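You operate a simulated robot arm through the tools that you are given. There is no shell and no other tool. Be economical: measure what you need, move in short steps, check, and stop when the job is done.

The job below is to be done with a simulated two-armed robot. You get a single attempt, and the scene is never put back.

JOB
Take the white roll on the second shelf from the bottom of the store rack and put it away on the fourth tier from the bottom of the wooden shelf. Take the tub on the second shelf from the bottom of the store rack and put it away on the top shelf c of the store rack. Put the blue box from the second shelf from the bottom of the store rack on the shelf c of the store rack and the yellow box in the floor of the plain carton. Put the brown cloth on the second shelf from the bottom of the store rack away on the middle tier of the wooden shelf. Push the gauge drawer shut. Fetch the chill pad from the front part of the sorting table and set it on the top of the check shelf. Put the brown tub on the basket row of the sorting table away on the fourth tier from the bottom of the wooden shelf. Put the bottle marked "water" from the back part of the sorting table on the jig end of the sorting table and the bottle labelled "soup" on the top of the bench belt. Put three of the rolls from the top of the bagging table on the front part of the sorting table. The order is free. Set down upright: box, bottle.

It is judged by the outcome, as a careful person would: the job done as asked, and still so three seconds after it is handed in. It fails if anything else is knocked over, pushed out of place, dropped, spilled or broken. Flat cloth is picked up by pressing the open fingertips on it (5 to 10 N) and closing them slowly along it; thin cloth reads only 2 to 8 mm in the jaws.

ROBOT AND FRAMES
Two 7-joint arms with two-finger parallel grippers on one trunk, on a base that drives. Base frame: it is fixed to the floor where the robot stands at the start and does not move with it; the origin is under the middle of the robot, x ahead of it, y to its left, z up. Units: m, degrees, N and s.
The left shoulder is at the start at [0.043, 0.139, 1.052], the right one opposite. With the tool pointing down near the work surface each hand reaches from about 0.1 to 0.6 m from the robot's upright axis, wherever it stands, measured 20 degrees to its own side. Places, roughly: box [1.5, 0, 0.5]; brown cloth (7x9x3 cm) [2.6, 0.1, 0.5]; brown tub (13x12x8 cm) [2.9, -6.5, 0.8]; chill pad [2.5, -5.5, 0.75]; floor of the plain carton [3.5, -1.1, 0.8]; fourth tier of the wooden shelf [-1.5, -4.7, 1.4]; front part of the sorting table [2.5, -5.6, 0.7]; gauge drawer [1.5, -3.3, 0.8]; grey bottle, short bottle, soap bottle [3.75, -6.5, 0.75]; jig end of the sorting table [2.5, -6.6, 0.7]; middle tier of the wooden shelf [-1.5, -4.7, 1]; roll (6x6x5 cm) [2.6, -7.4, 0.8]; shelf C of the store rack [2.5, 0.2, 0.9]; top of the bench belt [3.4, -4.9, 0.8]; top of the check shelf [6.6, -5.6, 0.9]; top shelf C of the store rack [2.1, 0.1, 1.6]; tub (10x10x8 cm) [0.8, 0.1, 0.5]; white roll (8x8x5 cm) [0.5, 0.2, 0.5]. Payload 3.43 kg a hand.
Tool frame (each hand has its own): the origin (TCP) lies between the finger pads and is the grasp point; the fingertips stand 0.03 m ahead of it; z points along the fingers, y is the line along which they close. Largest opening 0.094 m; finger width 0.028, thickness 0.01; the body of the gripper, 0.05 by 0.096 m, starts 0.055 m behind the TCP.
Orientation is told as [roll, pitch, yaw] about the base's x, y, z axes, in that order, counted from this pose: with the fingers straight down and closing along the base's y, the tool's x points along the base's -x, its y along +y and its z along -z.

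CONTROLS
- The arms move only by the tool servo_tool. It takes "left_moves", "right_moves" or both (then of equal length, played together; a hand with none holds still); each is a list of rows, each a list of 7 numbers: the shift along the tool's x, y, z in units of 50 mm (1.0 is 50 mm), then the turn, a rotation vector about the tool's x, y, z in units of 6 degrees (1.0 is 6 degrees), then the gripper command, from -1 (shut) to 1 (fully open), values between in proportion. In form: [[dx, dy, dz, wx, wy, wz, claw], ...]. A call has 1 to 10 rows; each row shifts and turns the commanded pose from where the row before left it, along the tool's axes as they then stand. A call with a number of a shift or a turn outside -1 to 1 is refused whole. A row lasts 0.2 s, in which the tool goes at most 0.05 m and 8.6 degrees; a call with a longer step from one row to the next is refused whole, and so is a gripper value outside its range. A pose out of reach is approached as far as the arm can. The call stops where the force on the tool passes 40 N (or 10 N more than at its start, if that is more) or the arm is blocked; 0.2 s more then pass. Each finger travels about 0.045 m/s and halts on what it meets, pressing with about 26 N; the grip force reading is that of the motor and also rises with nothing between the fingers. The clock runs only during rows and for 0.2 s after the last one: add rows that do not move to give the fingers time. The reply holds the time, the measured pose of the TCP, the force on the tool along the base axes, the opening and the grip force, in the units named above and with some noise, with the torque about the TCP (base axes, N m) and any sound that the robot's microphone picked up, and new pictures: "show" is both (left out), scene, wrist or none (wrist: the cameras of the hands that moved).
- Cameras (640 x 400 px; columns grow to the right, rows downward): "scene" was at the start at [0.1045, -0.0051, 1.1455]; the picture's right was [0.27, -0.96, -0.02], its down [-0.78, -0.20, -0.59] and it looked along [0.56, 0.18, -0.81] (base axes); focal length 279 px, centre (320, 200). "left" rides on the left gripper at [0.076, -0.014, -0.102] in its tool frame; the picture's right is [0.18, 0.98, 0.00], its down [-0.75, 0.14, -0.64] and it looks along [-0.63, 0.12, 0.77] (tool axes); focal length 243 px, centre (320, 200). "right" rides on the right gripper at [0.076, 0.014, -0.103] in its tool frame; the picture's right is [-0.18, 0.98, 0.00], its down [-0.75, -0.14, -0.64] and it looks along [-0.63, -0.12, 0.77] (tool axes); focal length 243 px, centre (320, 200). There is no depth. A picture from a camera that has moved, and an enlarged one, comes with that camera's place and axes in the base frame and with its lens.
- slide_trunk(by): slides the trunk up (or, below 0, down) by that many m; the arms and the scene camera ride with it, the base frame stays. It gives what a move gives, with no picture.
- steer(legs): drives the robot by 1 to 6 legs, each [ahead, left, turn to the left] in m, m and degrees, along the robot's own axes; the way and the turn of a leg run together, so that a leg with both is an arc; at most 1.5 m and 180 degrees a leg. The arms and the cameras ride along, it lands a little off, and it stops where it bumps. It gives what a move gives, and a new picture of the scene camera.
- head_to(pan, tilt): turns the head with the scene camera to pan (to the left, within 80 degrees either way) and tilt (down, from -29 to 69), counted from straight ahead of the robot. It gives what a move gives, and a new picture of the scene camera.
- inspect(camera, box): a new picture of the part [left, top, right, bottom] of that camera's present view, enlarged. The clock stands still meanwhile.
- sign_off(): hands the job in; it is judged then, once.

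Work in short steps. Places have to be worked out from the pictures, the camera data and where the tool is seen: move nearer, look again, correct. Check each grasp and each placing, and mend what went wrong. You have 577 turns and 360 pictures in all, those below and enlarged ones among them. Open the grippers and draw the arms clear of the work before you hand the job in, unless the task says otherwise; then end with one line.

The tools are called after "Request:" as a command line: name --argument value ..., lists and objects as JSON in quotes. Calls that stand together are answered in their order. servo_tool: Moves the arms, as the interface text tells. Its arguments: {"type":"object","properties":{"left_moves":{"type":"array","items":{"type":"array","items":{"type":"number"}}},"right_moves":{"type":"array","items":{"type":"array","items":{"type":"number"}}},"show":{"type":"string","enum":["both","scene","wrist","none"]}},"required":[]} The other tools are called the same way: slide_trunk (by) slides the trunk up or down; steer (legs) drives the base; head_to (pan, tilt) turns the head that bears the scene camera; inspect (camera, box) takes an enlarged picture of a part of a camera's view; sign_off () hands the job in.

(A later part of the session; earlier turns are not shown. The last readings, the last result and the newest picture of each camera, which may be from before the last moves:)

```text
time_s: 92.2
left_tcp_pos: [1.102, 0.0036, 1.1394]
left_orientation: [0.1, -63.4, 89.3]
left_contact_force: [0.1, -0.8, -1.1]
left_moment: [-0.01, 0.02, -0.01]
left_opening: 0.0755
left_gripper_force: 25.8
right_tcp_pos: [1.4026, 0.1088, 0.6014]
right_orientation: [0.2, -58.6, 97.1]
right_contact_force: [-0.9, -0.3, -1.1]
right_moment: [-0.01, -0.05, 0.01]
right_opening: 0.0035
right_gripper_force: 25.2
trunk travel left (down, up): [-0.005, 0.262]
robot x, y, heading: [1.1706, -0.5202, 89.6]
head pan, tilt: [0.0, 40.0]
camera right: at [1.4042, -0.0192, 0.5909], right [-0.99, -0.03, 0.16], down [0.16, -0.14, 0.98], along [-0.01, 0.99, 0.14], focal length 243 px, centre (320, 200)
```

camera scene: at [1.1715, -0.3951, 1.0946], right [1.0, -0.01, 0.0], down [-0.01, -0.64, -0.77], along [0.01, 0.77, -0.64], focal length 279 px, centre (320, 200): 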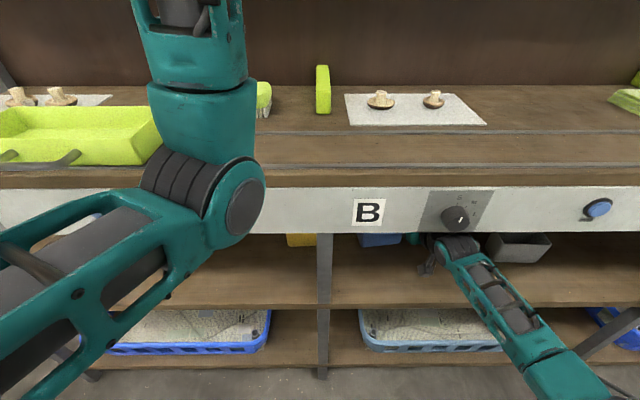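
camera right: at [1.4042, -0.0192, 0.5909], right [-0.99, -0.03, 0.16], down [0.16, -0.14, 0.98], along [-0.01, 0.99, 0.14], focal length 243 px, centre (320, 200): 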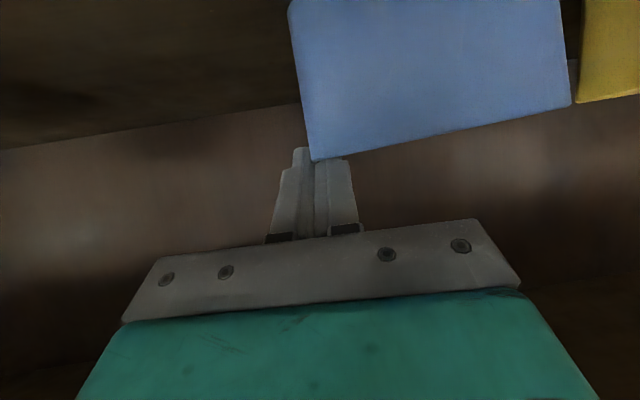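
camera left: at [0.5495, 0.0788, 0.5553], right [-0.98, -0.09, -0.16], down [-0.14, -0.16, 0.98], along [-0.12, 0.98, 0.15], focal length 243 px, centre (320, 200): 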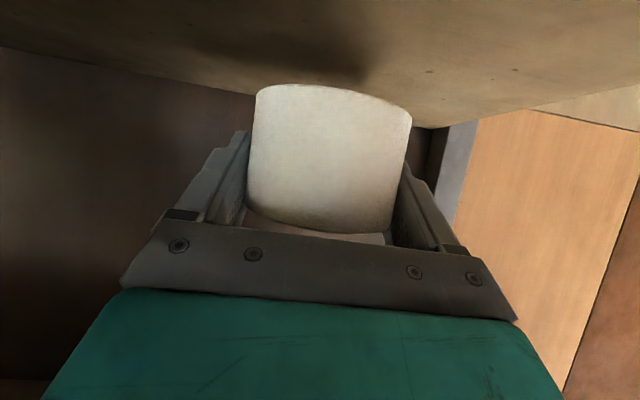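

The wrist touches the apron at this height. I go back down 1.3 cm and drive straight back out.

Request:
servo_tool --right_moves '[[0.23, 0, 0.13, 0, 0, 0, -1], [0, 0, 0, 0, 0, 0, -1]]' --show "none"

Request:
steer --legs '[[-0.1, 0, 0]]'

Request:
inspect --camera "right" --box '[0, 0, 640, 400]'

```text
time_s: 92.8
left_tcp_pos: [1.1003, 0.0002, 1.1435]
left_orientation: [-0.2, -63.6, 89.5]
left_contact_force: [-0.4, -0.4, -1.2]
left_moment: [0.0, -0.02, 0.01]
left_opening: 0.0754
left_gripper_force: 26.3
right_tcp_pos: [1.4017, 0.1138, 0.6067]
right_orientation: [-0.1, -60.2, 97.3]
right_contact_force: [-0.3, 0.5, -0.1]
right_moment: [-0.04, -0.05, -0.02]
right_opening: 0.0032
right_gripper_force: 26.1
trunk travel left (down, up): [-0.005, 0.262]
robot x, y, heading: [1.1679, -0.5191, 89.6]
head pan, tilt: [0.0, 40.0]
```

```text
time_s: 93.9
left_tcp_pos: [1.0977, -0.0982, 1.1423]
left_orientation: [-0.2, -63.6, 89.5]
left_contact_force: [0.5, -0.5, -1.2]
left_moment: [-0.01, -0.02, 0.02]
left_opening: 0.075
left_gripper_force: 26.1
right_tcp_pos: [1.4028, 0.0134, 0.6059]
right_orientation: [-0.1, -60.2, 97.4]
right_contact_force: [0.2, -0.6, 0.5]
right_moment: [-0.03, -0.02, 0.01]
right_opening: 0.0032
right_gripper_force: 26.2
trunk travel left (down, up): [-0.005, 0.262]
robot x, y, heading: [1.169, -0.6197, 89.6]
head pan, tilt: [0.0, 40.0]
camera scene: at [1.1706, -0.4947, 1.0946], right [1.0, -0.01, 0.0], down [0.0, -0.64, -0.77], along [0.01, 0.77, -0.64], focal length 279 px, centre (320, 200)
```

scene: 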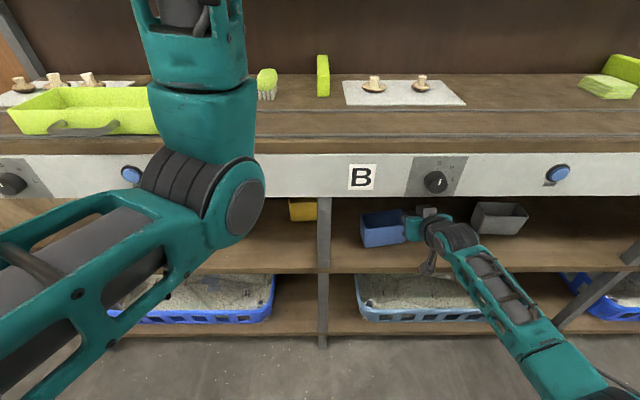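

```text
1.00 times, centred on (320, 200) of right
camera zoom: at [1.4032, -0.1145, 0.5916], right [-0.99, -0.03, 0.16], down [0.16, -0.16, 0.97], along [-0.01, 0.99, 0.17], focal length 243 px, centre (320, 200)
```

zoom: 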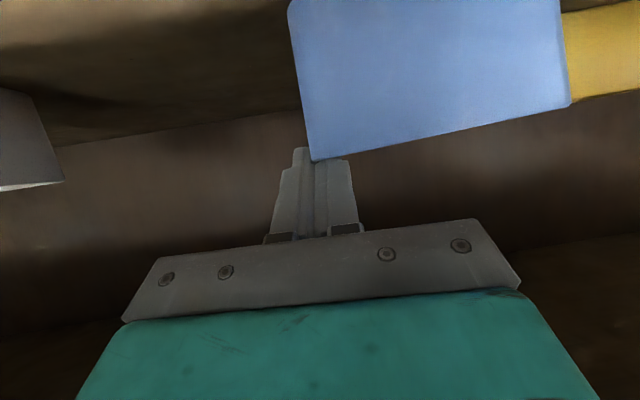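

The box comes along nearly level. I back out further, then raise the right hand for the worktop.

Request:
steer --legs '[[-0.35, 0, 0]]'

Request:
slide_trunk --by 0.26

Request:
servo_tool --right_moves '[[-0.8, 0, -0.46, 0, 0, 0, -1], [-0.8, 0, -0.46, 0, 0, 0, -1], [-0.8, 0, -0.46, 0, 0, 0, -1], [-0.8, 0, -0.46, 0, 0, 0, -1], [-0.8, 0, -0.46, 0, 0, 0, -1], [0, 0, 0, 0, 0, 0, -1]]' --show "none"

Request:
steer --legs '[[0, -1.13, 0.5]]'

```text
time_s: 96.2
left_tcp_pos: [1.0955, -0.4571, 1.1431]
left_orientation: [-0.1, -63.6, 89.8]
left_contact_force: [0.0, -0.6, -1.2]
left_moment: [0.03, 0.01, -0.02]
left_opening: 0.0755
left_gripper_force: 25.5
right_tcp_pos: [1.3982, -0.3435, 0.6063]
right_orientation: [-0.3, -60.2, 97.4]
right_contact_force: [-0.1, 0.0, -1.0]
right_moment: [0.01, -0.04, 0.01]
right_opening: 0.0032
right_gripper_force: 26.0
trunk travel left (down, up): [-0.005, 0.262]
robot x, y, heading: [1.1657, -0.9791, 89.6]
head pan, tilt: [0.0, 40.0]
camera scene: at [1.1682, -0.8521, 1.0946], right [1.0, 0.0, 0.0], down [0.0, -0.64, -0.77], along [0.0, 0.77, -0.64], focal length 279 px, centre (320, 200)
```

scene: 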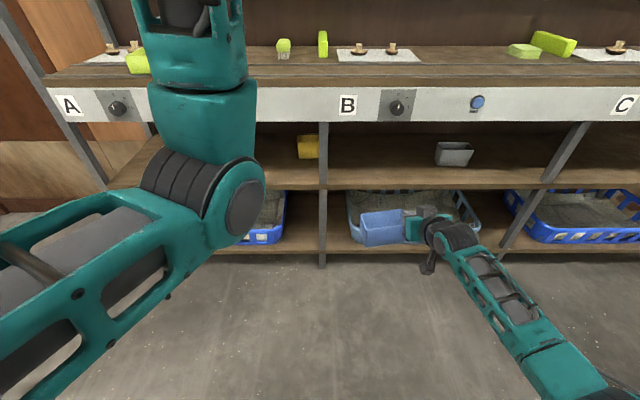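

```text
time_s: 98.9
left_tcp_pos: [1.0958, -0.4569, 1.4024]
left_orientation: [-0.3, -63.6, 89.6]
left_contact_force: [0.1, -0.2, -1.2]
left_moment: [-0.02, 0.01, 0.01]
left_opening: 0.0754
left_gripper_force: 25.8
right_tcp_pos: [1.3983, -0.3432, 0.8657]
right_orientation: [-0.2, -60.1, 97.6]
right_contact_force: [-0.1, -0.3, -1.3]
right_moment: [-0.01, -0.06, 0.02]
right_opening: 0.0032
right_gripper_force: 26.0
trunk travel left (down, up): [-0.265, 0.002]
robot x, y, heading: [1.1646, -0.9764, 89.3]
head pan, tilt: [0.0, 40.0]
```

```text
time_s: 100.3
left_tcp_pos: [1.0959, -0.4578, 1.4015]
left_orientation: [-0.1, -63.6, 89.5]
left_contact_force: [0.6, -0.7, -0.9]
left_moment: [-0.01, -0.02, 0.01]
left_opening: 0.0753
left_gripper_force: 26.4
right_tcp_pos: [1.3968, -0.3428, 1.0975]
right_orientation: [-0.1, -60.1, 97.6]
right_contact_force: [0.1, -0.1, -0.5]
right_moment: [-0.06, -0.05, -0.01]
right_opening: 0.0034
right_gripper_force: 25.9
trunk travel left (down, up): [-0.265, 0.002]
robot x, y, heading: [1.1645, -0.975, 89.8]
head pan, tilt: [0.0, 40.0]
```

```text
time_s: 106.0
left_tcp_pos: [2.2129, -0.4601, 1.4031]
left_orientation: [-0.1, -63.6, 90.0]
left_contact_force: [-0.8, -0.4, -0.9]
left_moment: [-0.02, 0.03, 0.03]
left_opening: 0.0756
left_gripper_force: 26.1
right_tcp_pos: [2.5132, -0.3442, 1.0968]
right_orientation: [-0.1, -60.2, 97.8]
right_contact_force: [0.6, -0.8, -1.5]
right_moment: [-0.01, -0.04, 0.05]
right_opening: 0.0034
right_gripper_force: 26.3
trunk travel left (down, up): [-0.265, 0.002]
robot x, y, heading: [2.2836, -0.9794, 90.3]
head pan, tilt: [0.0, 40.0]
camera scene: at [2.2866, -0.8539, 1.3546], right [1.0, 0.0, 0.0], down [0.0, -0.64, -0.77], along [0.0, 0.77, -0.64], focal length 279 px, centre (320, 200)
```

scene: 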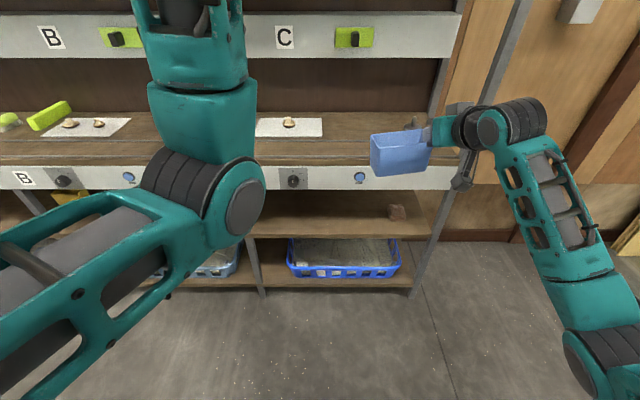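

Let me zoom on the worktop C area where I'll place the blue box.

Request:
inspect --camera "scene" --box '[240, 90, 460, 200]'

```text
2.91 times, centred on (350, 145) of scene
camera zoom: at [2.2866, -0.8539, 1.3546], right [1.0, 0.0, 0.0], down [0.0, -0.64, -0.77], along [0.0, 0.77, -0.64], focal length 812 px, centre (233, 360)
```

zoom: 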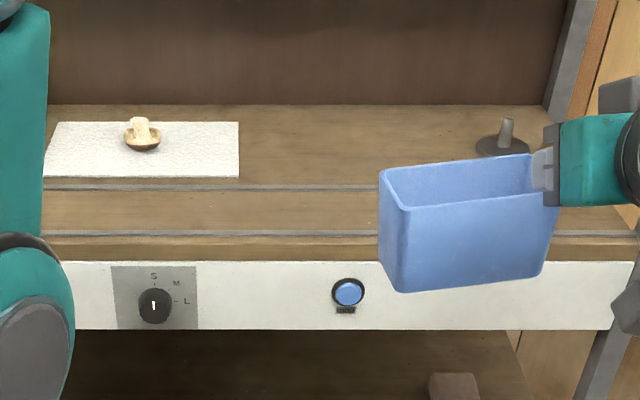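

Box hangs level. I'll set it behind the rear strip at about x 2.44, y 0.19. Drive forward 0.53 at this height.

Request:
steer --legs '[[0.53, 0, 0]]'

Request:
inspect --camera "right" --box '[0, 0, 640, 400]'

```text
time_s: 109.1
left_tcp_pos: [2.201, 0.0784, 1.4027]
left_orientation: [-0.2, -63.6, 90.7]
left_contact_force: [1.2, -0.1, -1.7]
left_moment: [0.0, -0.01, 0.03]
left_opening: 0.0754
left_gripper_force: 25.4
right_tcp_pos: [2.501, 0.1979, 1.0981]
right_orientation: [0.0, -60.1, 98.6]
right_contact_force: [0.0, -0.5, -1.5]
right_moment: [0.0, -0.04, -0.01]
right_opening: 0.0036
right_gripper_force: 25.9
trunk travel left (down, up): [-0.265, 0.002]
robot x, y, heading: [2.2796, -0.4435, 90.8]
head pan, tilt: [0.0, 40.0]
camera scene: at [2.2809, -0.3152, 1.3545], right [1.0, 0.01, 0.0], down [0.01, -0.64, -0.77], along [-0.01, 0.77, -0.64], focal length 279 px, centre (320, 200)
```

scene: 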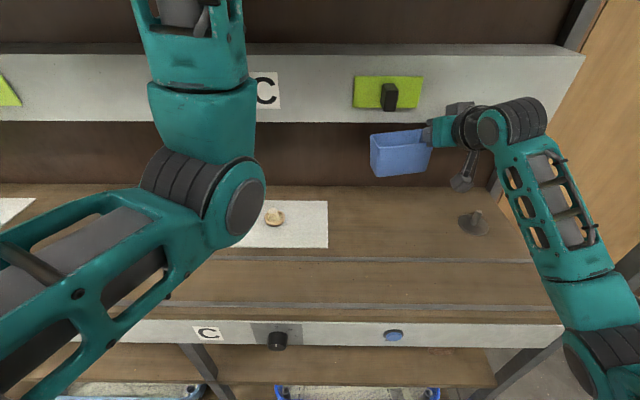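

```text
1.00 times, centred on (320, 200) of right
camera zoom: at [2.5058, 0.0699, 1.0824], right [-0.99, -0.05, 0.16], down [0.17, -0.16, 0.97], along [-0.03, 0.99, 0.17], focal length 243 px, centre (320, 200)
```

zoom: 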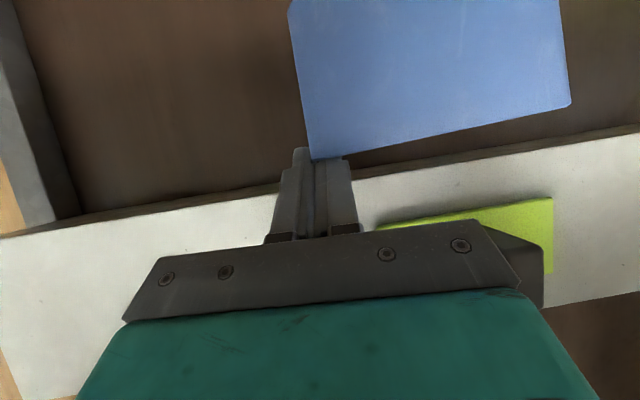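

Now lower towards the worktop in steps.

Request:
servo_tool --right_moves '[[0.6, 0, 0.35, 0, 0, 0, -1], [0.6, 0, 0.35, 0, 0, 0, -1], [0.6, 0, 0.35, 0, 0, 0, -1], [0.5, 0, 0.29, 0, 0, 0, -1], [0, 0, 0, 0, 0, 0, -1]]'

```text
time_s: 110.3
left_tcp_pos: [2.2011, 0.0768, 1.4032]
left_orientation: [-0.2, -63.6, 90.8]
left_contact_force: [-0.2, 0.4, -0.9]
left_moment: [-0.01, -0.02, -0.01]
left_opening: 0.0752
left_gripper_force: 26.0
right_tcp_pos: [2.5007, 0.198, 0.9646]
right_orientation: [-0.1, -60.2, 98.6]
right_contact_force: [0.2, 1.4, -0.4]
right_moment: [-0.01, -0.07, -0.01]
right_opening: 0.0034
right_gripper_force: 26.3
trunk travel left (down, up): [-0.265, 0.002]
robot x, y, heading: [2.279, -0.4421, 90.7]
head pan, tilt: [0.0, 40.0]
camera scene: at [2.2809, -0.3156, 1.3546], right [1.0, 0.01, 0.0], down [0.01, -0.64, -0.77], along [-0.01, 0.77, -0.64], focal length 279 px, centre (320, 200)
camera right: at [2.5068, 0.0698, 0.9495], right [-0.99, -0.05, 0.16], down [0.16, -0.16, 0.97], along [-0.03, 0.99, 0.17], focal length 243 px, centre (320, 200)
```

scene: 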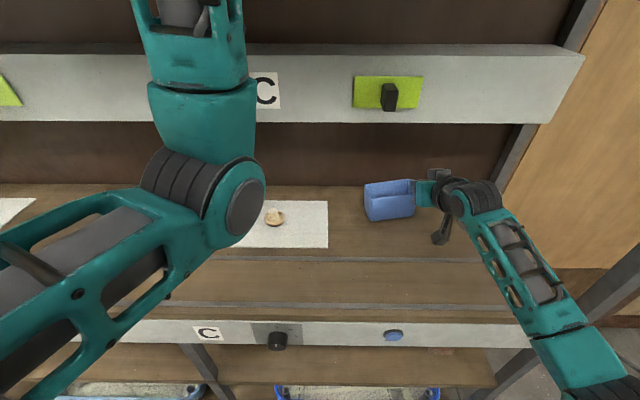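
right: 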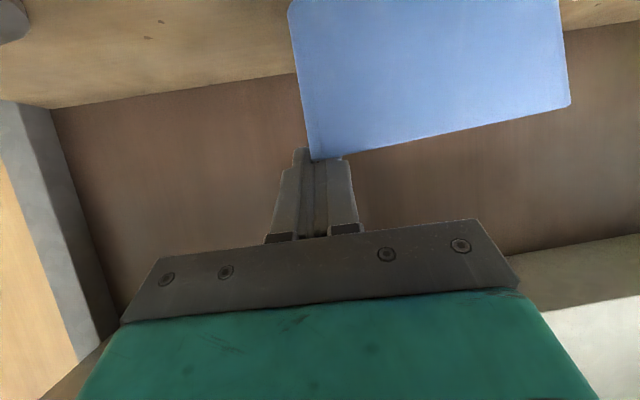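

Request:
servo_tool --right_moves '[[0.15, 0, 0.09, 0, 0, 0, -1], [0.15, 0, 0.09, 0, 0, 0, -1], [0, 0, 0, 0, 0, 0, -1]]' --show "none"

Request:
servo_tool --right_moves '[[0.08, 0, 0.05, 0, 0, 0, -1], [0, 0, 0, 0, 0, 0, -1]]' --show "none"

Request:
servo_tool --right_moves '[[0.08, 0, 0.05, 0, 0, 0, -1], [0, 0, 0, 0, 0, 0, -1]]' --show "wrist"

```text
time_s: 111.1
left_tcp_pos: [2.2026, 0.0763, 1.4034]
left_orientation: [-0.1, -63.6, 90.7]
left_contact_force: [0.3, 0.5, -1.4]
left_moment: [0.03, -0.01, 0.03]
left_opening: 0.0755
left_gripper_force: 26.2
right_tcp_pos: [2.5027, 0.1982, 0.9487]
right_orientation: [-0.1, -60.3, 98.6]
right_contact_force: [2.8, 1.0, 5.1]
right_moment: [-0.05, 0.11, 0.02]
right_opening: 0.0034
right_gripper_force: 25.6
trunk travel left (down, up): [-0.265, 0.002]
robot x, y, heading: [2.2782, -0.4422, 90.6]
head pan, tilt: [0.0, 40.0]
```

```text
time_s: 111.7
left_tcp_pos: [2.1995, 0.075, 1.4048]
left_orientation: [-0.2, -63.8, 90.7]
left_contact_force: [0.2, -0.3, -2.1]
left_moment: [0.02, 0.03, -0.06]
left_opening: 0.0755
left_gripper_force: 25.8
right_tcp_pos: [2.5019, 0.1996, 0.9489]
right_orientation: [-0.4, -61.0, 98.8]
right_contact_force: [5.2, -0.6, 23.5]
right_moment: [-0.29, 0.11, 0.12]
right_opening: 0.0037
right_gripper_force: 26.2
trunk travel left (down, up): [-0.265, 0.002]
robot x, y, heading: [2.2813, -0.4384, 90.9]
head pan, tilt: [0.0, 40.0]
```

```text
time_s: 112.3
left_tcp_pos: [2.2006, 0.0735, 1.4044]
left_orientation: [-0.2, -63.9, 90.7]
left_contact_force: [1.1, -0.5, -0.7]
left_moment: [0.01, -0.01, 0.0]
left_opening: 0.0754
left_gripper_force: 26.0
right_tcp_pos: [2.5003, 0.1993, 0.9475]
right_orientation: [-0.4, -61.4, 98.8]
right_contact_force: [8.6, -5.4, 34.2]
right_moment: [-0.73, 0.14, 0.24]
right_opening: 0.0038
right_gripper_force: 26.4
trunk travel left (down, up): [-0.265, 0.002]
robot x, y, heading: [2.2785, -0.4382, 90.9]
head pan, tilt: [0.0, 40.0]
camera right: at [2.5058, 0.0723, 0.9303], right [-0.99, -0.06, 0.16], down [0.17, -0.18, 0.97], along [-0.03, 0.98, 0.19], focal length 243 px, centre (320, 200)
```

right: 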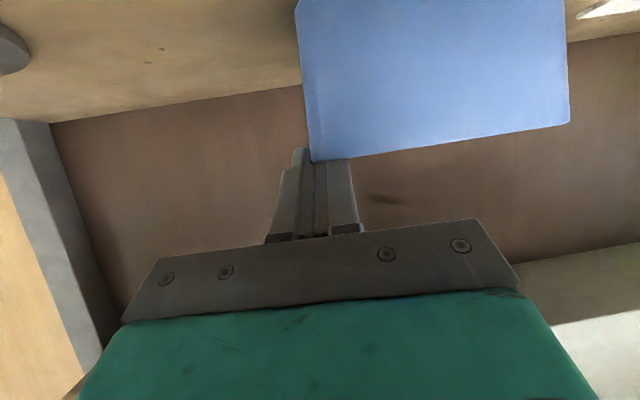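

Box is down. I unload slightly, open partly, and lift the fingers straight out.

Request:
servo_tool --right_moves '[[-0.1, 0, -0.06, 0, 0, 0, -1], [0, 0, 0, 0, 0, 0, -0.7], [0, 0, 0, 0, 0, 0, -0.3], [0, 0, 0, 0, 0, 0, -0.3], [-0.3, 0, -0.17, 0, 0, 0, -0.3], [-0.6, 0, -0.35, 0, 0, 0, -0.3], [-0.6, 0, -0.35, 0, 0, 0, -0.3], [-0.6, 0, -0.35, 0, 0, 0, -0.3], [0, 0, 0, 0, 0, 0, -0.3]]'

```text
time_s: 114.3
left_tcp_pos: [2.2005, 0.079, 1.404]
left_orientation: [-0.2, -63.7, 90.7]
left_contact_force: [0.5, -0.7, -0.9]
left_moment: [0.01, 0.01, -0.01]
left_opening: 0.0757
left_gripper_force: 26.1
right_tcp_pos: [2.5006, 0.1977, 1.0635]
right_orientation: [-0.1, -60.2, 98.6]
right_contact_force: [-0.3, 0.3, -0.4]
right_moment: [-0.01, -0.02, 0.0]
right_opening: 0.0327
right_gripper_force: 0.0
trunk travel left (down, up): [-0.265, 0.002]
robot x, y, heading: [2.2786, -0.4432, 90.8]
head pan, tilt: [0.0, 40.0]
camera scene: at [2.281, -0.3156, 1.3546], right [1.0, 0.01, 0.0], down [0.01, -0.64, -0.77], along [-0.01, 0.77, -0.64], focal length 279 px, centre (320, 200)
camera right: at [2.505, 0.0705, 1.0501], right [-0.99, -0.05, 0.16], down [0.17, -0.16, 0.97], along [-0.03, 0.99, 0.17], focal length 243 px, centre (320, 200)
```

scene: 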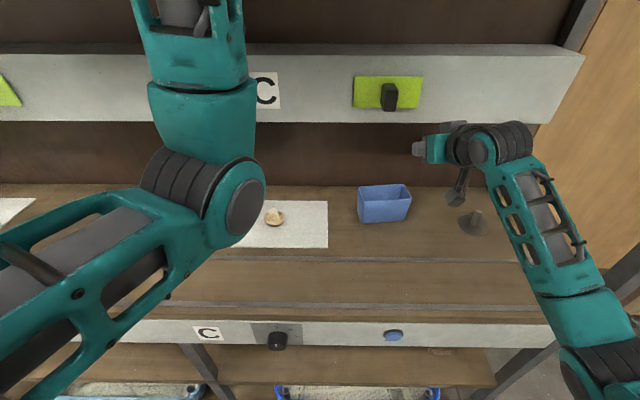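
right: 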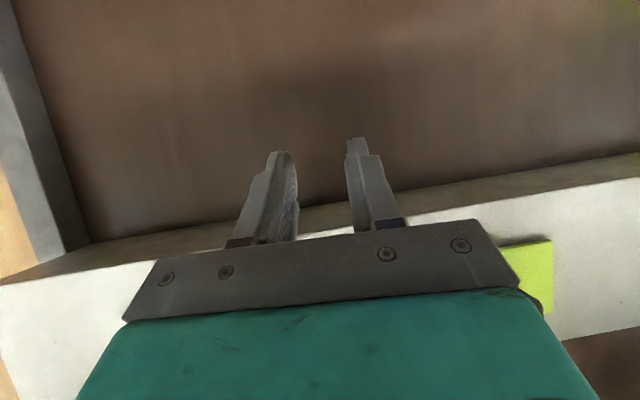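

Blue box stands on shelf C. Now the yellow box: back off, strafe left to it, lower the trunk and the right hand.

Request:
steer --legs '[[-0.55, 0, -1], [0, 1.4, 0]]'

Request:
slide_trunk --by -0.26

Request:
servo_tool --right_moves '[[0.85, 0, 0.49, 0.5, 0, 0.3, 0], [0.85, 0, 0.49, 0, 0, 0, 1], [0.85, 0, 0.49, 0, 0, 0, 1], [0.5, 0, 0.29, 0, 0, 0, 1], [0, 0, 0, 0, -1, 0, 1], [0, 0, 0, 0, 0, 0, 1]]'

```text
time_s: 124.0
left_tcp_pos: [0.8234, -0.4915, 1.4024]
left_orientation: [-0.2, -63.6, 91.2]
left_contact_force: [-0.9, 0.1, -2.0]
left_moment: [0.0, -0.02, 0.03]
left_opening: 0.0757
left_gripper_force: 26.0
right_tcp_pos: [1.1218, -0.3673, 1.0647]
right_orientation: [-0.1, -60.2, 99.0]
right_contact_force: [-1.1, 0.6, 0.7]
right_moment: [0.0, -0.01, -0.01]
right_opening: 0.0332
right_gripper_force: 0.1
trunk travel left (down, up): [-0.265, 0.002]
robot x, y, heading: [0.9061, -1.0102, 91.3]
head pan, tilt: [0.0, 40.0]
camera scene: at [0.9058, -0.8837, 1.3546], right [1.0, 0.02, 0.0], down [0.01, -0.64, -0.77], along [-0.02, 0.77, -0.64], focal length 279 px, centre (320, 200)
```

scene: 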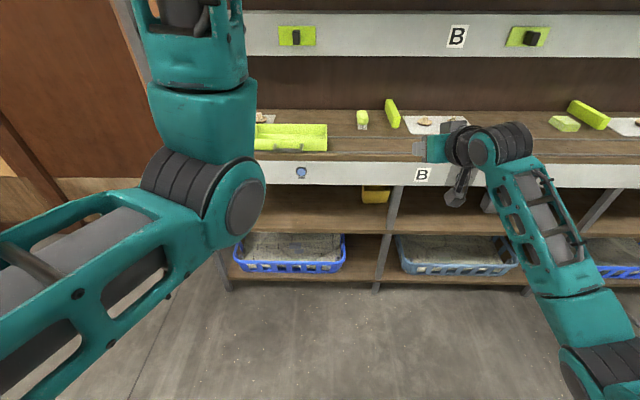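

```text
time_s: 126.7
left_tcp_pos: [0.8238, -0.4927, 1.1437]
left_orientation: [-0.3, -63.6, 91.1]
left_contact_force: [-0.1, 0.8, -0.4]
left_moment: [0.06, 0.01, 0.03]
left_opening: 0.0752
left_gripper_force: 26.1
right_tcp_pos: [1.1229, -0.3689, 0.8047]
right_orientation: [-0.2, -60.3, 98.9]
right_contact_force: [0.6, 0.2, -0.5]
right_moment: [-0.03, 0.02, 0.02]
right_opening: 0.0327
right_gripper_force: 0.1
trunk travel left (down, up): [-0.005, 0.262]
robot x, y, heading: [0.9049, -1.0079, 91.4]
head pan, tilt: [0.0, 40.0]
```

```text
time_s: 128.1
left_tcp_pos: [0.8242, -0.4913, 1.1434]
left_orientation: [-0.1, -63.6, 91.0]
left_contact_force: [0.3, -0.3, -0.6]
left_moment: [0.04, -0.03, -0.01]
left_opening: 0.0752
left_gripper_force: 26.4
right_tcp_pos: [1.1231, -0.3675, 0.6273]
right_orientation: [0.0, -66.1, 95.3]
right_contact_force: [-0.3, 0.0, -0.8]
right_moment: [0.02, 0.0, 0.01]
right_opening: 0.0939
right_gripper_force: 0.1
trunk travel left (down, up): [-0.005, 0.262]
robot x, y, heading: [0.9052, -1.0084, 91.0]
head pan, tilt: [0.0, 40.0]
camera scene: at [0.906, -0.8838, 1.0946], right [1.0, 0.02, 0.0], down [0.01, -0.64, -0.77], along [-0.02, 0.77, -0.64], focal length 279 px, centre (320, 200)
camera right: at [1.119, -0.4931, 0.5999], right [-0.99, -0.02, 0.17], down [0.17, -0.27, 0.95], along [0.03, 0.96, 0.27], focal length 243 px, centre (320, 200)
```

scene: 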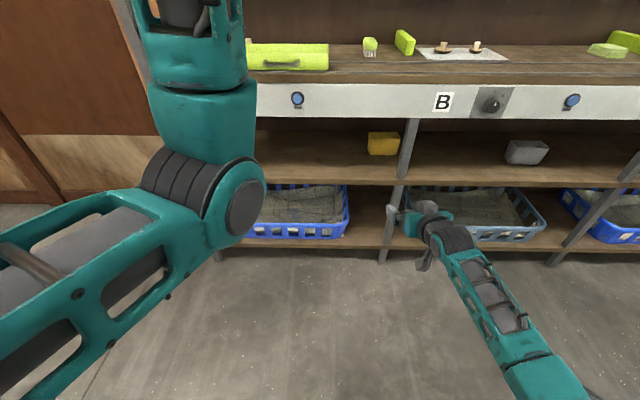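
right: 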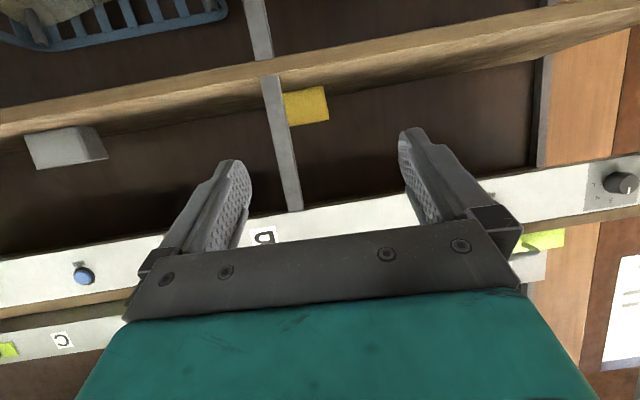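

Request:
inspect --camera "scene" --box '[340, 110, 440, 180]'

```text
5.71 times, centred on (390, 145) of scene
camera zoom: at [0.906, -0.8838, 1.0946], right [1.0, 0.02, 0.0], down [0.01, -0.64, -0.77], along [-0.02, 0.77, -0.64], focal length 1595 px, centre (-80, 514)
```

zoom: 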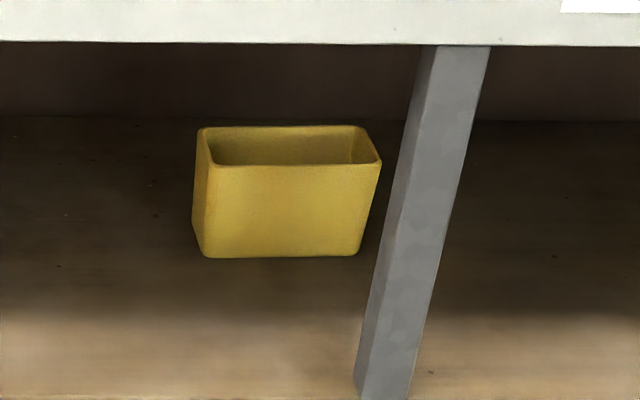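

Yellow box left wall x≈1.080, y 0.113–0.166. I'll take its left wall, keeping clear of the post at x≈1.18: straighten yaw, bring the hand inboard, and shift the base.

Request:
servo_tool --right_moves '[[0, 1, 0, 0, 0, 0, 1], [0, 1, 0, 0, 0, 0, 1], [0.27, 0, 0.12, 0.45, 0, 0.2, 1], [0, 0, 0, 0, 0, 0, 1]]' --show "none"

Request:
steer --legs '[[0, -0.045, -1], [0.3, 0, 0]]'

Request:
inspect --camera "right" --box '[0, 0, 640, 400]'

```text
time_s: 129.1
left_tcp_pos: [0.8235, -0.4907, 1.1423]
left_orientation: [-0.3, -63.6, 91.0]
left_contact_force: [-0.1, -0.2, -0.8]
left_moment: [0.0, -0.02, 0.0]
left_opening: 0.0753
left_gripper_force: 25.7
right_tcp_pos: [1.0238, -0.3754, 0.6119]
right_orientation: [-0.6, -66.2, 92.8]
right_contact_force: [0.4, -0.7, 0.2]
right_moment: [0.01, 0.01, 0.01]
right_opening: 0.0941
right_gripper_force: 0.0
trunk travel left (down, up): [-0.005, 0.262]
robot x, y, heading: [0.9063, -1.0098, 91.2]
head pan, tilt: [0.0, 40.0]
```

```text
time_s: 131.6
left_tcp_pos: [0.8766, -0.1857, 1.1435]
left_orientation: [-0.2, -63.5, 89.9]
left_contact_force: [0.2, 0.8, -0.7]
left_moment: [0.01, -0.01, -0.02]
left_opening: 0.0755
left_gripper_force: 25.6
right_tcp_pos: [1.0785, -0.0743, 0.6134]
right_orientation: [-0.2, -66.2, 91.6]
right_contact_force: [-0.1, 0.0, -0.6]
right_moment: [-0.02, 0.01, -0.01]
right_opening: 0.094
right_gripper_force: 0.0
trunk travel left (down, up): [-0.005, 0.262]
robot x, y, heading: [0.9471, -0.7027, 90.2]
head pan, tilt: [0.0, 40.0]
camera scene: at [0.952, -0.5801, 1.0946], right [1.0, 0.0, 0.0], down [0.0, -0.64, -0.77], along [0.0, 0.77, -0.64], focal length 279 px, centre (320, 200)
```

scene: 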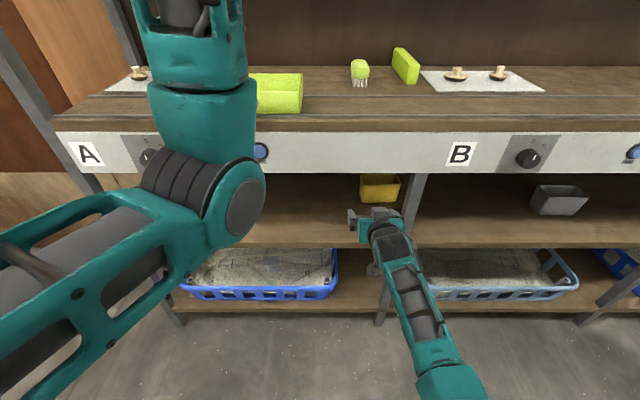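

```text
1.00 times, centred on (320, 200) of right
camera zoom: at [1.0677, -0.1993, 0.5859], right [-0.98, 0.05, 0.17], down [0.14, -0.28, 0.95], along [0.1, 0.96, 0.27], focal length 243 px, centre (320, 200)
```

zoom: 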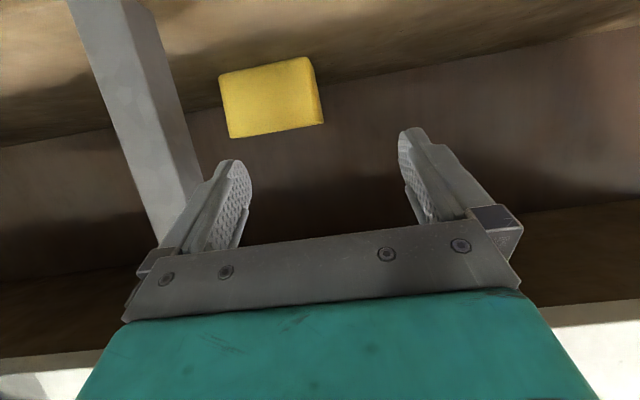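

Wall at x≈1.086. I shift 7 mm right, extend 3 cm and drive 0.165.

Request:
servo_tool --right_moves '[[-0.25, -0.14, 0.56, 0, 0, 0, 1], [0, 0, 0, 0, 0, 0, 1]]' --show "none"

Request:
steer --legs '[[0.165, 0, 0]]'

Request:
inspect --camera "right" --box '[0, 0, 640, 400]'

```text
time_s: 132.2
left_tcp_pos: [0.8766, -0.1853, 1.1421]
left_orientation: [-0.1, -63.5, 89.8]
left_contact_force: [0.3, 0.4, -2.1]
left_moment: [-0.01, 0.03, 0.0]
left_opening: 0.075
left_gripper_force: 26.0
right_tcp_pos: [1.0858, -0.0423, 0.6139]
right_orientation: [-0.3, -66.2, 91.5]
right_contact_force: [0.4, 0.2, -0.3]
right_moment: [0.01, 0.0, -0.01]
right_opening: 0.0943
right_gripper_force: 0.0
trunk travel left (down, up): [-0.005, 0.262]
robot x, y, heading: [0.949, -0.7031, 90.1]
head pan, tilt: [0.0, 40.0]
```

```text
time_s: 133.7
left_tcp_pos: [0.8772, -0.0217, 1.1418]
left_orientation: [-0.1, -63.5, 89.9]
left_contact_force: [0.7, 0.4, -1.0]
left_moment: [0.02, 0.0, 0.01]
left_opening: 0.0751
left_gripper_force: 26.1
right_tcp_pos: [1.0842, 0.1201, 0.6137]
right_orientation: [-0.4, -66.3, 91.5]
right_contact_force: [-0.8, -0.3, -0.4]
right_moment: [0.04, -0.02, -0.03]
right_opening: 0.094
right_gripper_force: 0.1
trunk travel left (down, up): [-0.005, 0.262]
robot x, y, heading: [0.9507, -0.5397, 90.0]
head pan, tilt: [0.0, 40.0]
camera scene: at [0.9518, -0.4172, 1.0946], right [1.0, 0.0, 0.0], down [0.0, -0.64, -0.77], along [0.0, 0.77, -0.64], focal length 279 px, centre (320, 200)
```

scene: 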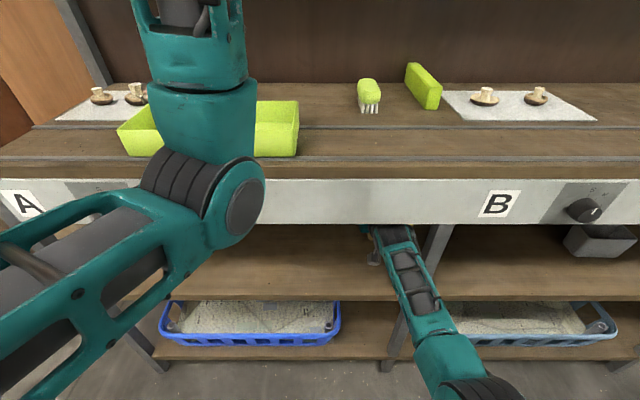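

```text
1.00 times, centred on (320, 200) of right
camera zoom: at [1.073, -0.0045, 0.5859], right [-0.98, 0.05, 0.17], down [0.15, -0.28, 0.95], along [0.1, 0.96, 0.27], focal length 243 px, centre (320, 200)
```

zoom: 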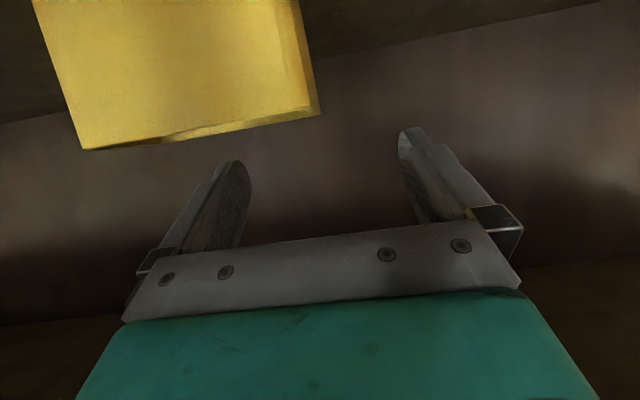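

Request:
servo_tool --right_moves '[[0.16, 0, 0.17, 0, 0, 0, 1], [0.16, 0, 0.13, 0, 0.5, 0, 1], [0, 0, 0, 0, 0.5, 0, 1], [0, 0, 0, 0, 0, 0, 1]]' --show "wrist"

```text
time_s: 134.7
left_tcp_pos: [0.8767, -0.0225, 1.1427]
left_orientation: [-0.2, -63.6, 90.0]
left_contact_force: [0.5, -0.3, -1.7]
left_moment: [0.01, 0.02, 0.01]
left_opening: 0.0751
left_gripper_force: 26.1
right_tcp_pos: [1.084, 0.1278, 0.5934]
right_orientation: [-0.2, -60.1, 91.5]
right_contact_force: [0.0, -0.6, 0.0]
right_moment: [0.0, 0.01, 0.0]
right_opening: 0.094
right_gripper_force: 0.0
trunk travel left (down, up): [-0.005, 0.262]
robot x, y, heading: [0.9482, -0.5421, 90.0]
head pan, tilt: [0.0, 40.0]
camera right: at [1.0731, 0.0003, 0.579], right [-0.99, 0.07, 0.16], down [0.14, -0.18, 0.97], along [0.1, 0.98, 0.17], focal length 243 px, centre (320, 200)
```

right: 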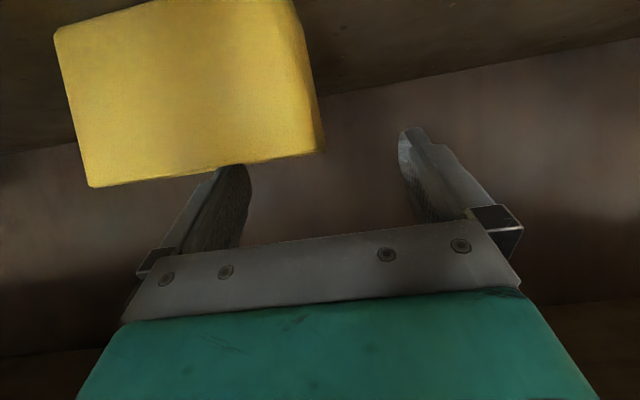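

Request:
servo_tool --right_moves '[[0.09, 0, 0.05, 0, 0, 0, 1], [0, 0, 0, 0, 0, 0, 0.5], [0, 0, 0, 0, 0, 0, 0.1], [0, 0, 0, 0, 0, 0, -0.3], [0, 0, 0, 0, 0, 0, -0.7], [0, 0, 0, 0, 0, 0, -1], [0, 0, 0, 0, 0, 0, -1], [0, 0, 0, 0, 0, 0, -1]]' --show "wrist"

```text
time_s: 136.5
left_tcp_pos: [0.8765, -0.0228, 1.1426]
left_orientation: [-0.2, -63.5, 90.0]
left_contact_force: [-0.1, 0.2, -0.1]
left_moment: [-0.04, 0.03, 0.02]
left_opening: 0.0755
left_gripper_force: 26.4
right_tcp_pos: [1.0828, 0.1287, 0.5876]
right_orientation: [-0.2, -60.2, 91.4]
right_contact_force: [0.7, 1.0, 0.7]
right_moment: [-0.01, -0.14, 0.08]
right_opening: 0.0036
right_gripper_force: 26.0
trunk travel left (down, up): [-0.005, 0.262]
robot x, y, heading: [0.9459, -0.54, 90.2]
head pan, tilt: [0.0, 40.0]
camera right: at [1.0725, 0.0009, 0.5735], right [-0.99, 0.07, 0.16], down [0.14, -0.18, 0.97], along [0.1, 0.98, 0.17], focal length 243 px, centre (320, 200)
```

right: 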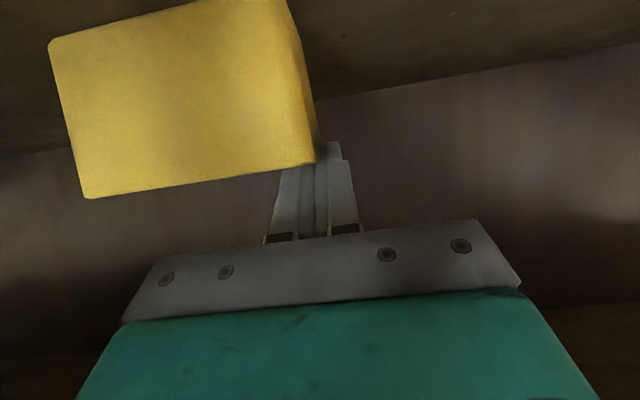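

Wall gripped (3.6 mm). I lift 1.3 cm and back out.

Request:
servo_tool --right_moves '[[-0.2, 0, -0.12, 0, 0, 0, -1], [0, 0, 0, 0, 0, 0, -1]]' --show "wrist"

Request:
steer --legs '[[-0.42, 0, 0]]'

```text
time_s: 137.1
left_tcp_pos: [0.8762, -0.0226, 1.1417]
left_orientation: [-0.2, -63.6, 89.9]
left_contact_force: [0.4, -0.1, -1.7]
left_moment: [-0.04, 0.01, -0.01]
left_opening: 0.0754
left_gripper_force: 25.8
right_tcp_pos: [1.0851, 0.1288, 0.6002]
right_orientation: [-0.2, -60.1, 91.4]
right_contact_force: [-0.1, 0.4, -1.2]
right_moment: [-0.02, 0.01, -0.03]
right_opening: 0.0035
right_gripper_force: 26.3
trunk travel left (down, up): [-0.005, 0.262]
robot x, y, heading: [0.9522, -0.5465, 90.1]
head pan, tilt: [0.0, 40.0]
camera right: at [1.0729, 0.0009, 0.5848], right [-0.98, 0.07, 0.16], down [0.14, -0.18, 0.97], along [0.1, 0.98, 0.17], focal length 243 px, centre (320, 200)
```

right: 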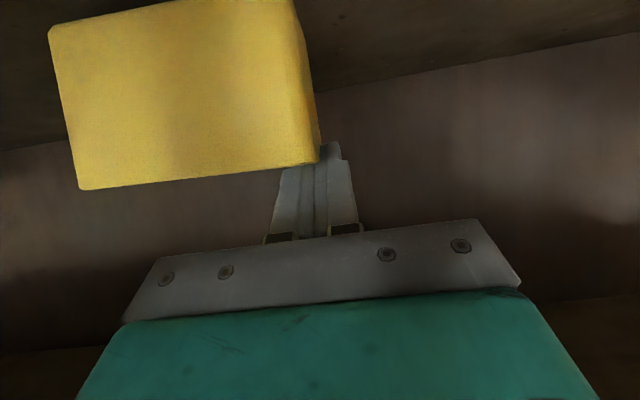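

```text
time_s: 139.7
left_tcp_pos: [0.881, -0.4431, 1.1433]
left_orientation: [-0.2, -63.5, 89.1]
left_contact_force: [0.3, -0.4, -1.1]
left_moment: [0.0, -0.01, 0.02]
left_opening: 0.0753
left_gripper_force: 25.7
right_tcp_pos: [1.0927, -0.2958, 0.6002]
right_orientation: [-0.3, -60.2, 90.7]
right_contact_force: [-0.2, -0.2, 0.5]
right_moment: [-0.01, 0.01, -0.01]
right_opening: 0.0
right_gripper_force: 25.8
trunk travel left (down, up): [-0.005, 0.262]
robot x, y, heading: [0.9471, -0.9637, 89.1]
head pan, tilt: [0.0, 40.0]
camera scene: at [0.951, -0.8389, 1.0946], right [1.0, -0.01, 0.0], down [-0.01, -0.64, -0.77], along [0.01, 0.77, -0.64], focal length 279 px, centre (320, 200)
```

scene: 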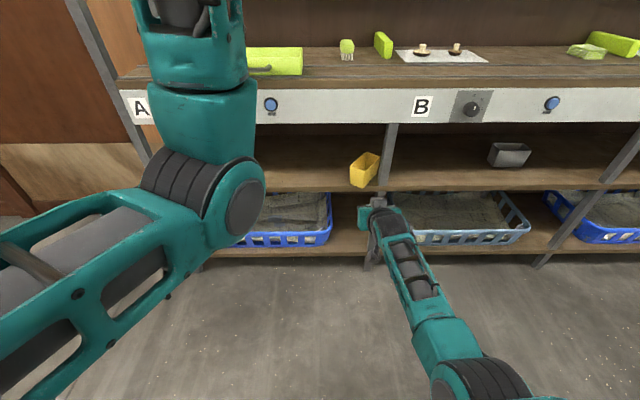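

The box's right end caught on the post and slipped out; it still stands on the shelf, turned. I look closely.

Request:
inspect --camera "scene" --box '[320, 130, 420, 200]'

Request:
inspect --camera "right" --box '[0, 0, 640, 400]'

```text
5.71 times, centred on (370, 165) of scene
camera zoom: at [0.951, -0.8389, 1.0946], right [1.0, -0.01, 0.0], down [-0.01, -0.64, -0.77], along [0.01, 0.77, -0.64], focal length 1595 px, centre (34, 400)
```

zoom: 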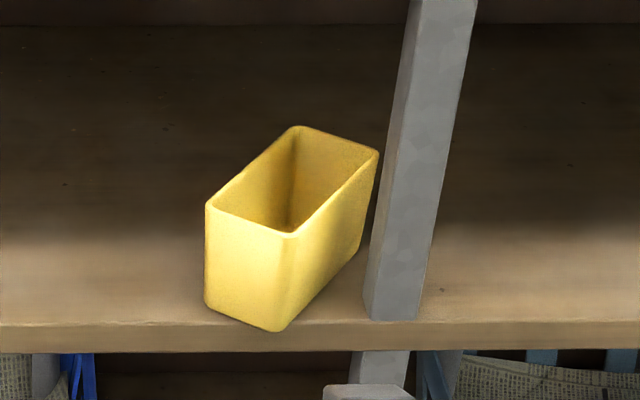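

```text
1.00 times, centred on (320, 200) of right
camera zoom: at [1.0784, -0.4225, 0.585], right [-0.98, 0.09, 0.16], down [0.14, -0.18, 0.97], along [0.11, 0.98, 0.17], focal length 243 px, centre (320, 200)
```

zoom: 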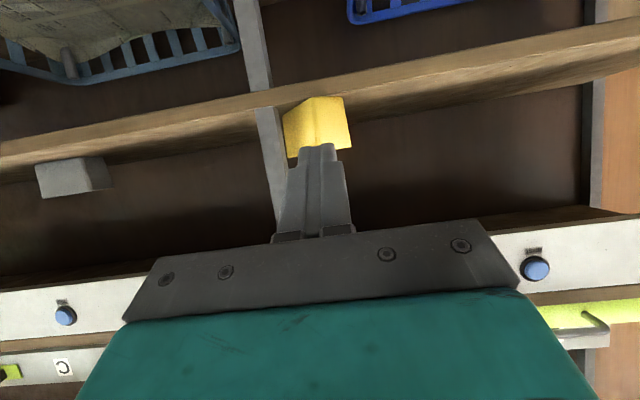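

The box is now turned 36° with its short side facing left-front and near the edge, so I can grip it across its 6 cm width. I raise the trunk, set hand height, and reposition the base to face along the box's long axis (heading 54°).

Request:
slide_trunk --by 0.1

Request:
servo_tool --right_moves '[[0.8, 0, 0.46, 0, 0, 0, 1], [0.8, 0, 0.46, 0, 0, 0, 1], [0.8, 0, 0.46, 0, 0, 0, 1], [0, 0, 0, 0, -1, 0, 1], [0, 0, 0, 0, -0.3, 0, 1], [0, 0, 0, 0, 0, 0, 1]]' --show "none"

Request:
steer --legs '[[0, 0, -35.1], [0.026, 0.554, 0]]'

Request:
inspect --camera "right" --box '[0, 0, 640, 400]'

```text
time_s: 141.0
left_tcp_pos: [0.8817, -0.4439, 1.242]
left_orientation: [-0.2, -63.5, 89.1]
left_contact_force: [0.0, -1.0, -0.5]
left_moment: [0.0, 0.01, 0.0]
left_opening: 0.0752
left_gripper_force: 25.7
right_tcp_pos: [1.0912, -0.2957, 0.6995]
right_orientation: [-0.3, -60.2, 90.5]
right_contact_force: [-0.2, -0.9, 0.5]
right_moment: [0.02, 0.02, 0.01]
right_opening: 0.0
right_gripper_force: 26.1
trunk travel left (down, up): [-0.105, 0.162]
robot x, y, heading: [0.9431, -0.961, 89.3]
head pan, tilt: [0.0, 40.0]
```

```text
time_s: 142.4
left_tcp_pos: [0.8828, -0.4439, 1.2434]
left_orientation: [-0.2, -63.6, 89.0]
left_contact_force: [0.3, 0.2, -1.4]
left_moment: [0.02, 0.0, 0.04]
left_opening: 0.0753
left_gripper_force: 26.1
right_tcp_pos: [1.0959, -0.3045, 0.6051]
right_orientation: [-0.3, -68.0, 90.7]
right_contact_force: [-0.2, -0.3, -0.3]
right_moment: [-0.02, 0.01, 0.0]
right_opening: 0.0939
right_gripper_force: 0.0
right hand out of reach, approached as far as the arm can: row 2, 3, 4
trunk travel left (down, up): [-0.105, 0.162]
robot x, y, heading: [0.9445, -0.9667, 89.1]
head pan, tilt: [0.0, 40.0]
```

```text
time_s: 147.3
left_tcp_pos: [0.7558, -0.1506, 1.2422]
left_orientation: [-0.2, -63.6, 53.7]
left_contact_force: [0.9, -0.3, -1.1]
left_moment: [0.01, -0.02, 0.01]
left_opening: 0.0756
left_gripper_force: 26.0
right_tcp_pos: [1.0085, -0.1614, 0.6043]
right_orientation: [-0.4, -68.0, 55.2]
right_contact_force: [0.5, -1.1, 0.4]
right_moment: [-0.01, 0.02, -0.01]
right_opening: 0.0942
right_gripper_force: 0.1
trunk travel left (down, up): [-0.105, 0.162]
robot x, y, heading: [0.5077, -0.6144, 53.9]
head pan, tilt: [0.0, 40.0]
camera scene: at [0.5827, -0.5106, 1.1946], right [0.81, -0.59, 0.0], down [-0.38, -0.52, -0.77], along [0.45, 0.62, -0.64], focal length 279 px, centre (320, 200)
```

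scene: 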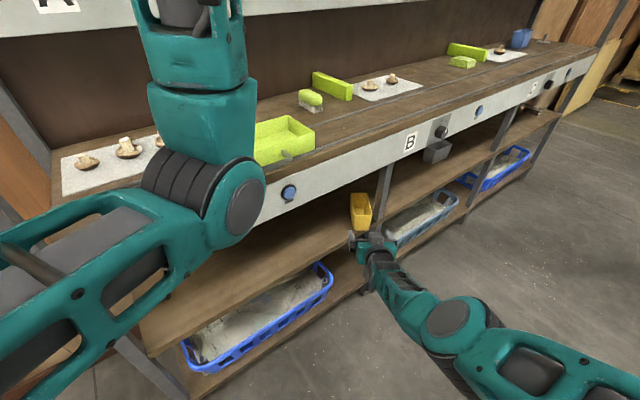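

```text
1.00 times, centred on (320, 200) of right
camera zoom: at [0.9273, -0.2546, 0.5729], right [-0.76, 0.62, 0.17], down [-0.07, -0.34, 0.94], along [0.64, 0.71, 0.3], focal length 243 px, centre (320, 200)
```

zoom: 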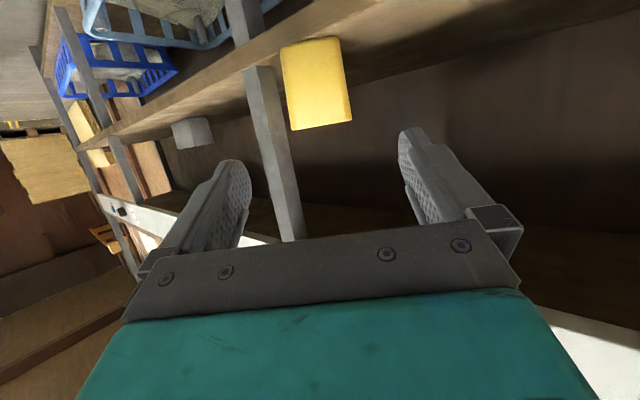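

Aligned with the box's long axis within 3 mm. I lower the trunk 5.5 cm to bring the hand to z≈0.55 and drive in.

Request:
slide_trunk --by -0.055

Request:
steer --legs '[[0.1, 0, 0]]'

Request:
inspect --camera "right" --box '[0, 0, 640, 400]'

```text
time_s: 148.2
left_tcp_pos: [0.7562, -0.1505, 1.1884]
left_orientation: [-0.1, -63.6, 53.6]
left_contact_force: [-0.3, -0.5, -0.5]
left_moment: [-0.02, 0.0, 0.01]
left_opening: 0.0757
left_gripper_force: 26.1
right_tcp_pos: [1.0101, -0.1618, 0.5497]
right_orientation: [-0.4, -68.1, 55.2]
right_contact_force: [0.7, -0.4, -0.1]
right_moment: [0.0, 0.03, 0.02]
right_opening: 0.0939
right_gripper_force: 0.0
trunk travel left (down, up): [-0.05, 0.217]
robot x, y, heading: [0.5028, -0.6107, 53.8]
head pan, tilt: [0.0, 40.0]
```

```text
time_s: 149.4
left_tcp_pos: [0.815, -0.0691, 1.1876]
left_orientation: [-0.3, -63.6, 53.7]
left_contact_force: [0.2, 0.4, -0.8]
left_moment: [0.01, -0.02, 0.04]
left_opening: 0.0755
left_gripper_force: 26.3
right_tcp_pos: [1.0683, -0.0806, 0.5504]
right_orientation: [-0.3, -68.0, 55.1]
right_contact_force: [0.1, -0.5, -0.2]
right_moment: [0.03, 0.06, 0.04]
right_opening: 0.0937
right_gripper_force: 0.0
trunk travel left (down, up): [-0.05, 0.217]
robot x, y, heading: [0.5674, -0.5321, 53.8]
head pan, tilt: [0.0, 40.0]
camera scene: at [0.642, -0.4299, 1.1396], right [0.81, -0.59, 0.0], down [-0.38, -0.52, -0.77], along [0.45, 0.62, -0.64], focal length 279 px, centre (320, 200)
```

scene: 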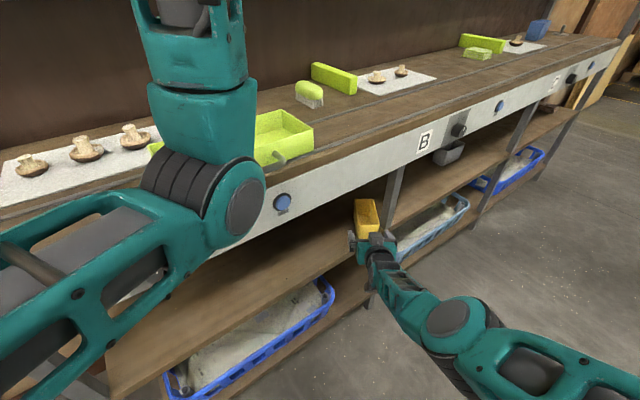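

```text
1.00 times, centred on (320, 200) of right
camera zoom: at [0.9863, -0.1738, 0.5177], right [-0.77, 0.62, 0.17], down [-0.07, -0.34, 0.94], along [0.64, 0.71, 0.3], focal length 243 px, centre (320, 200)
```

zoom: 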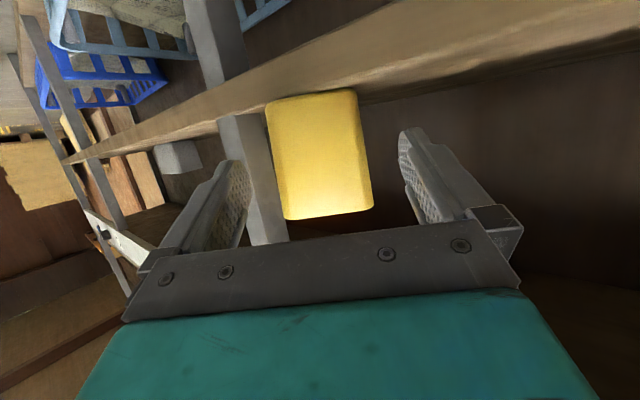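

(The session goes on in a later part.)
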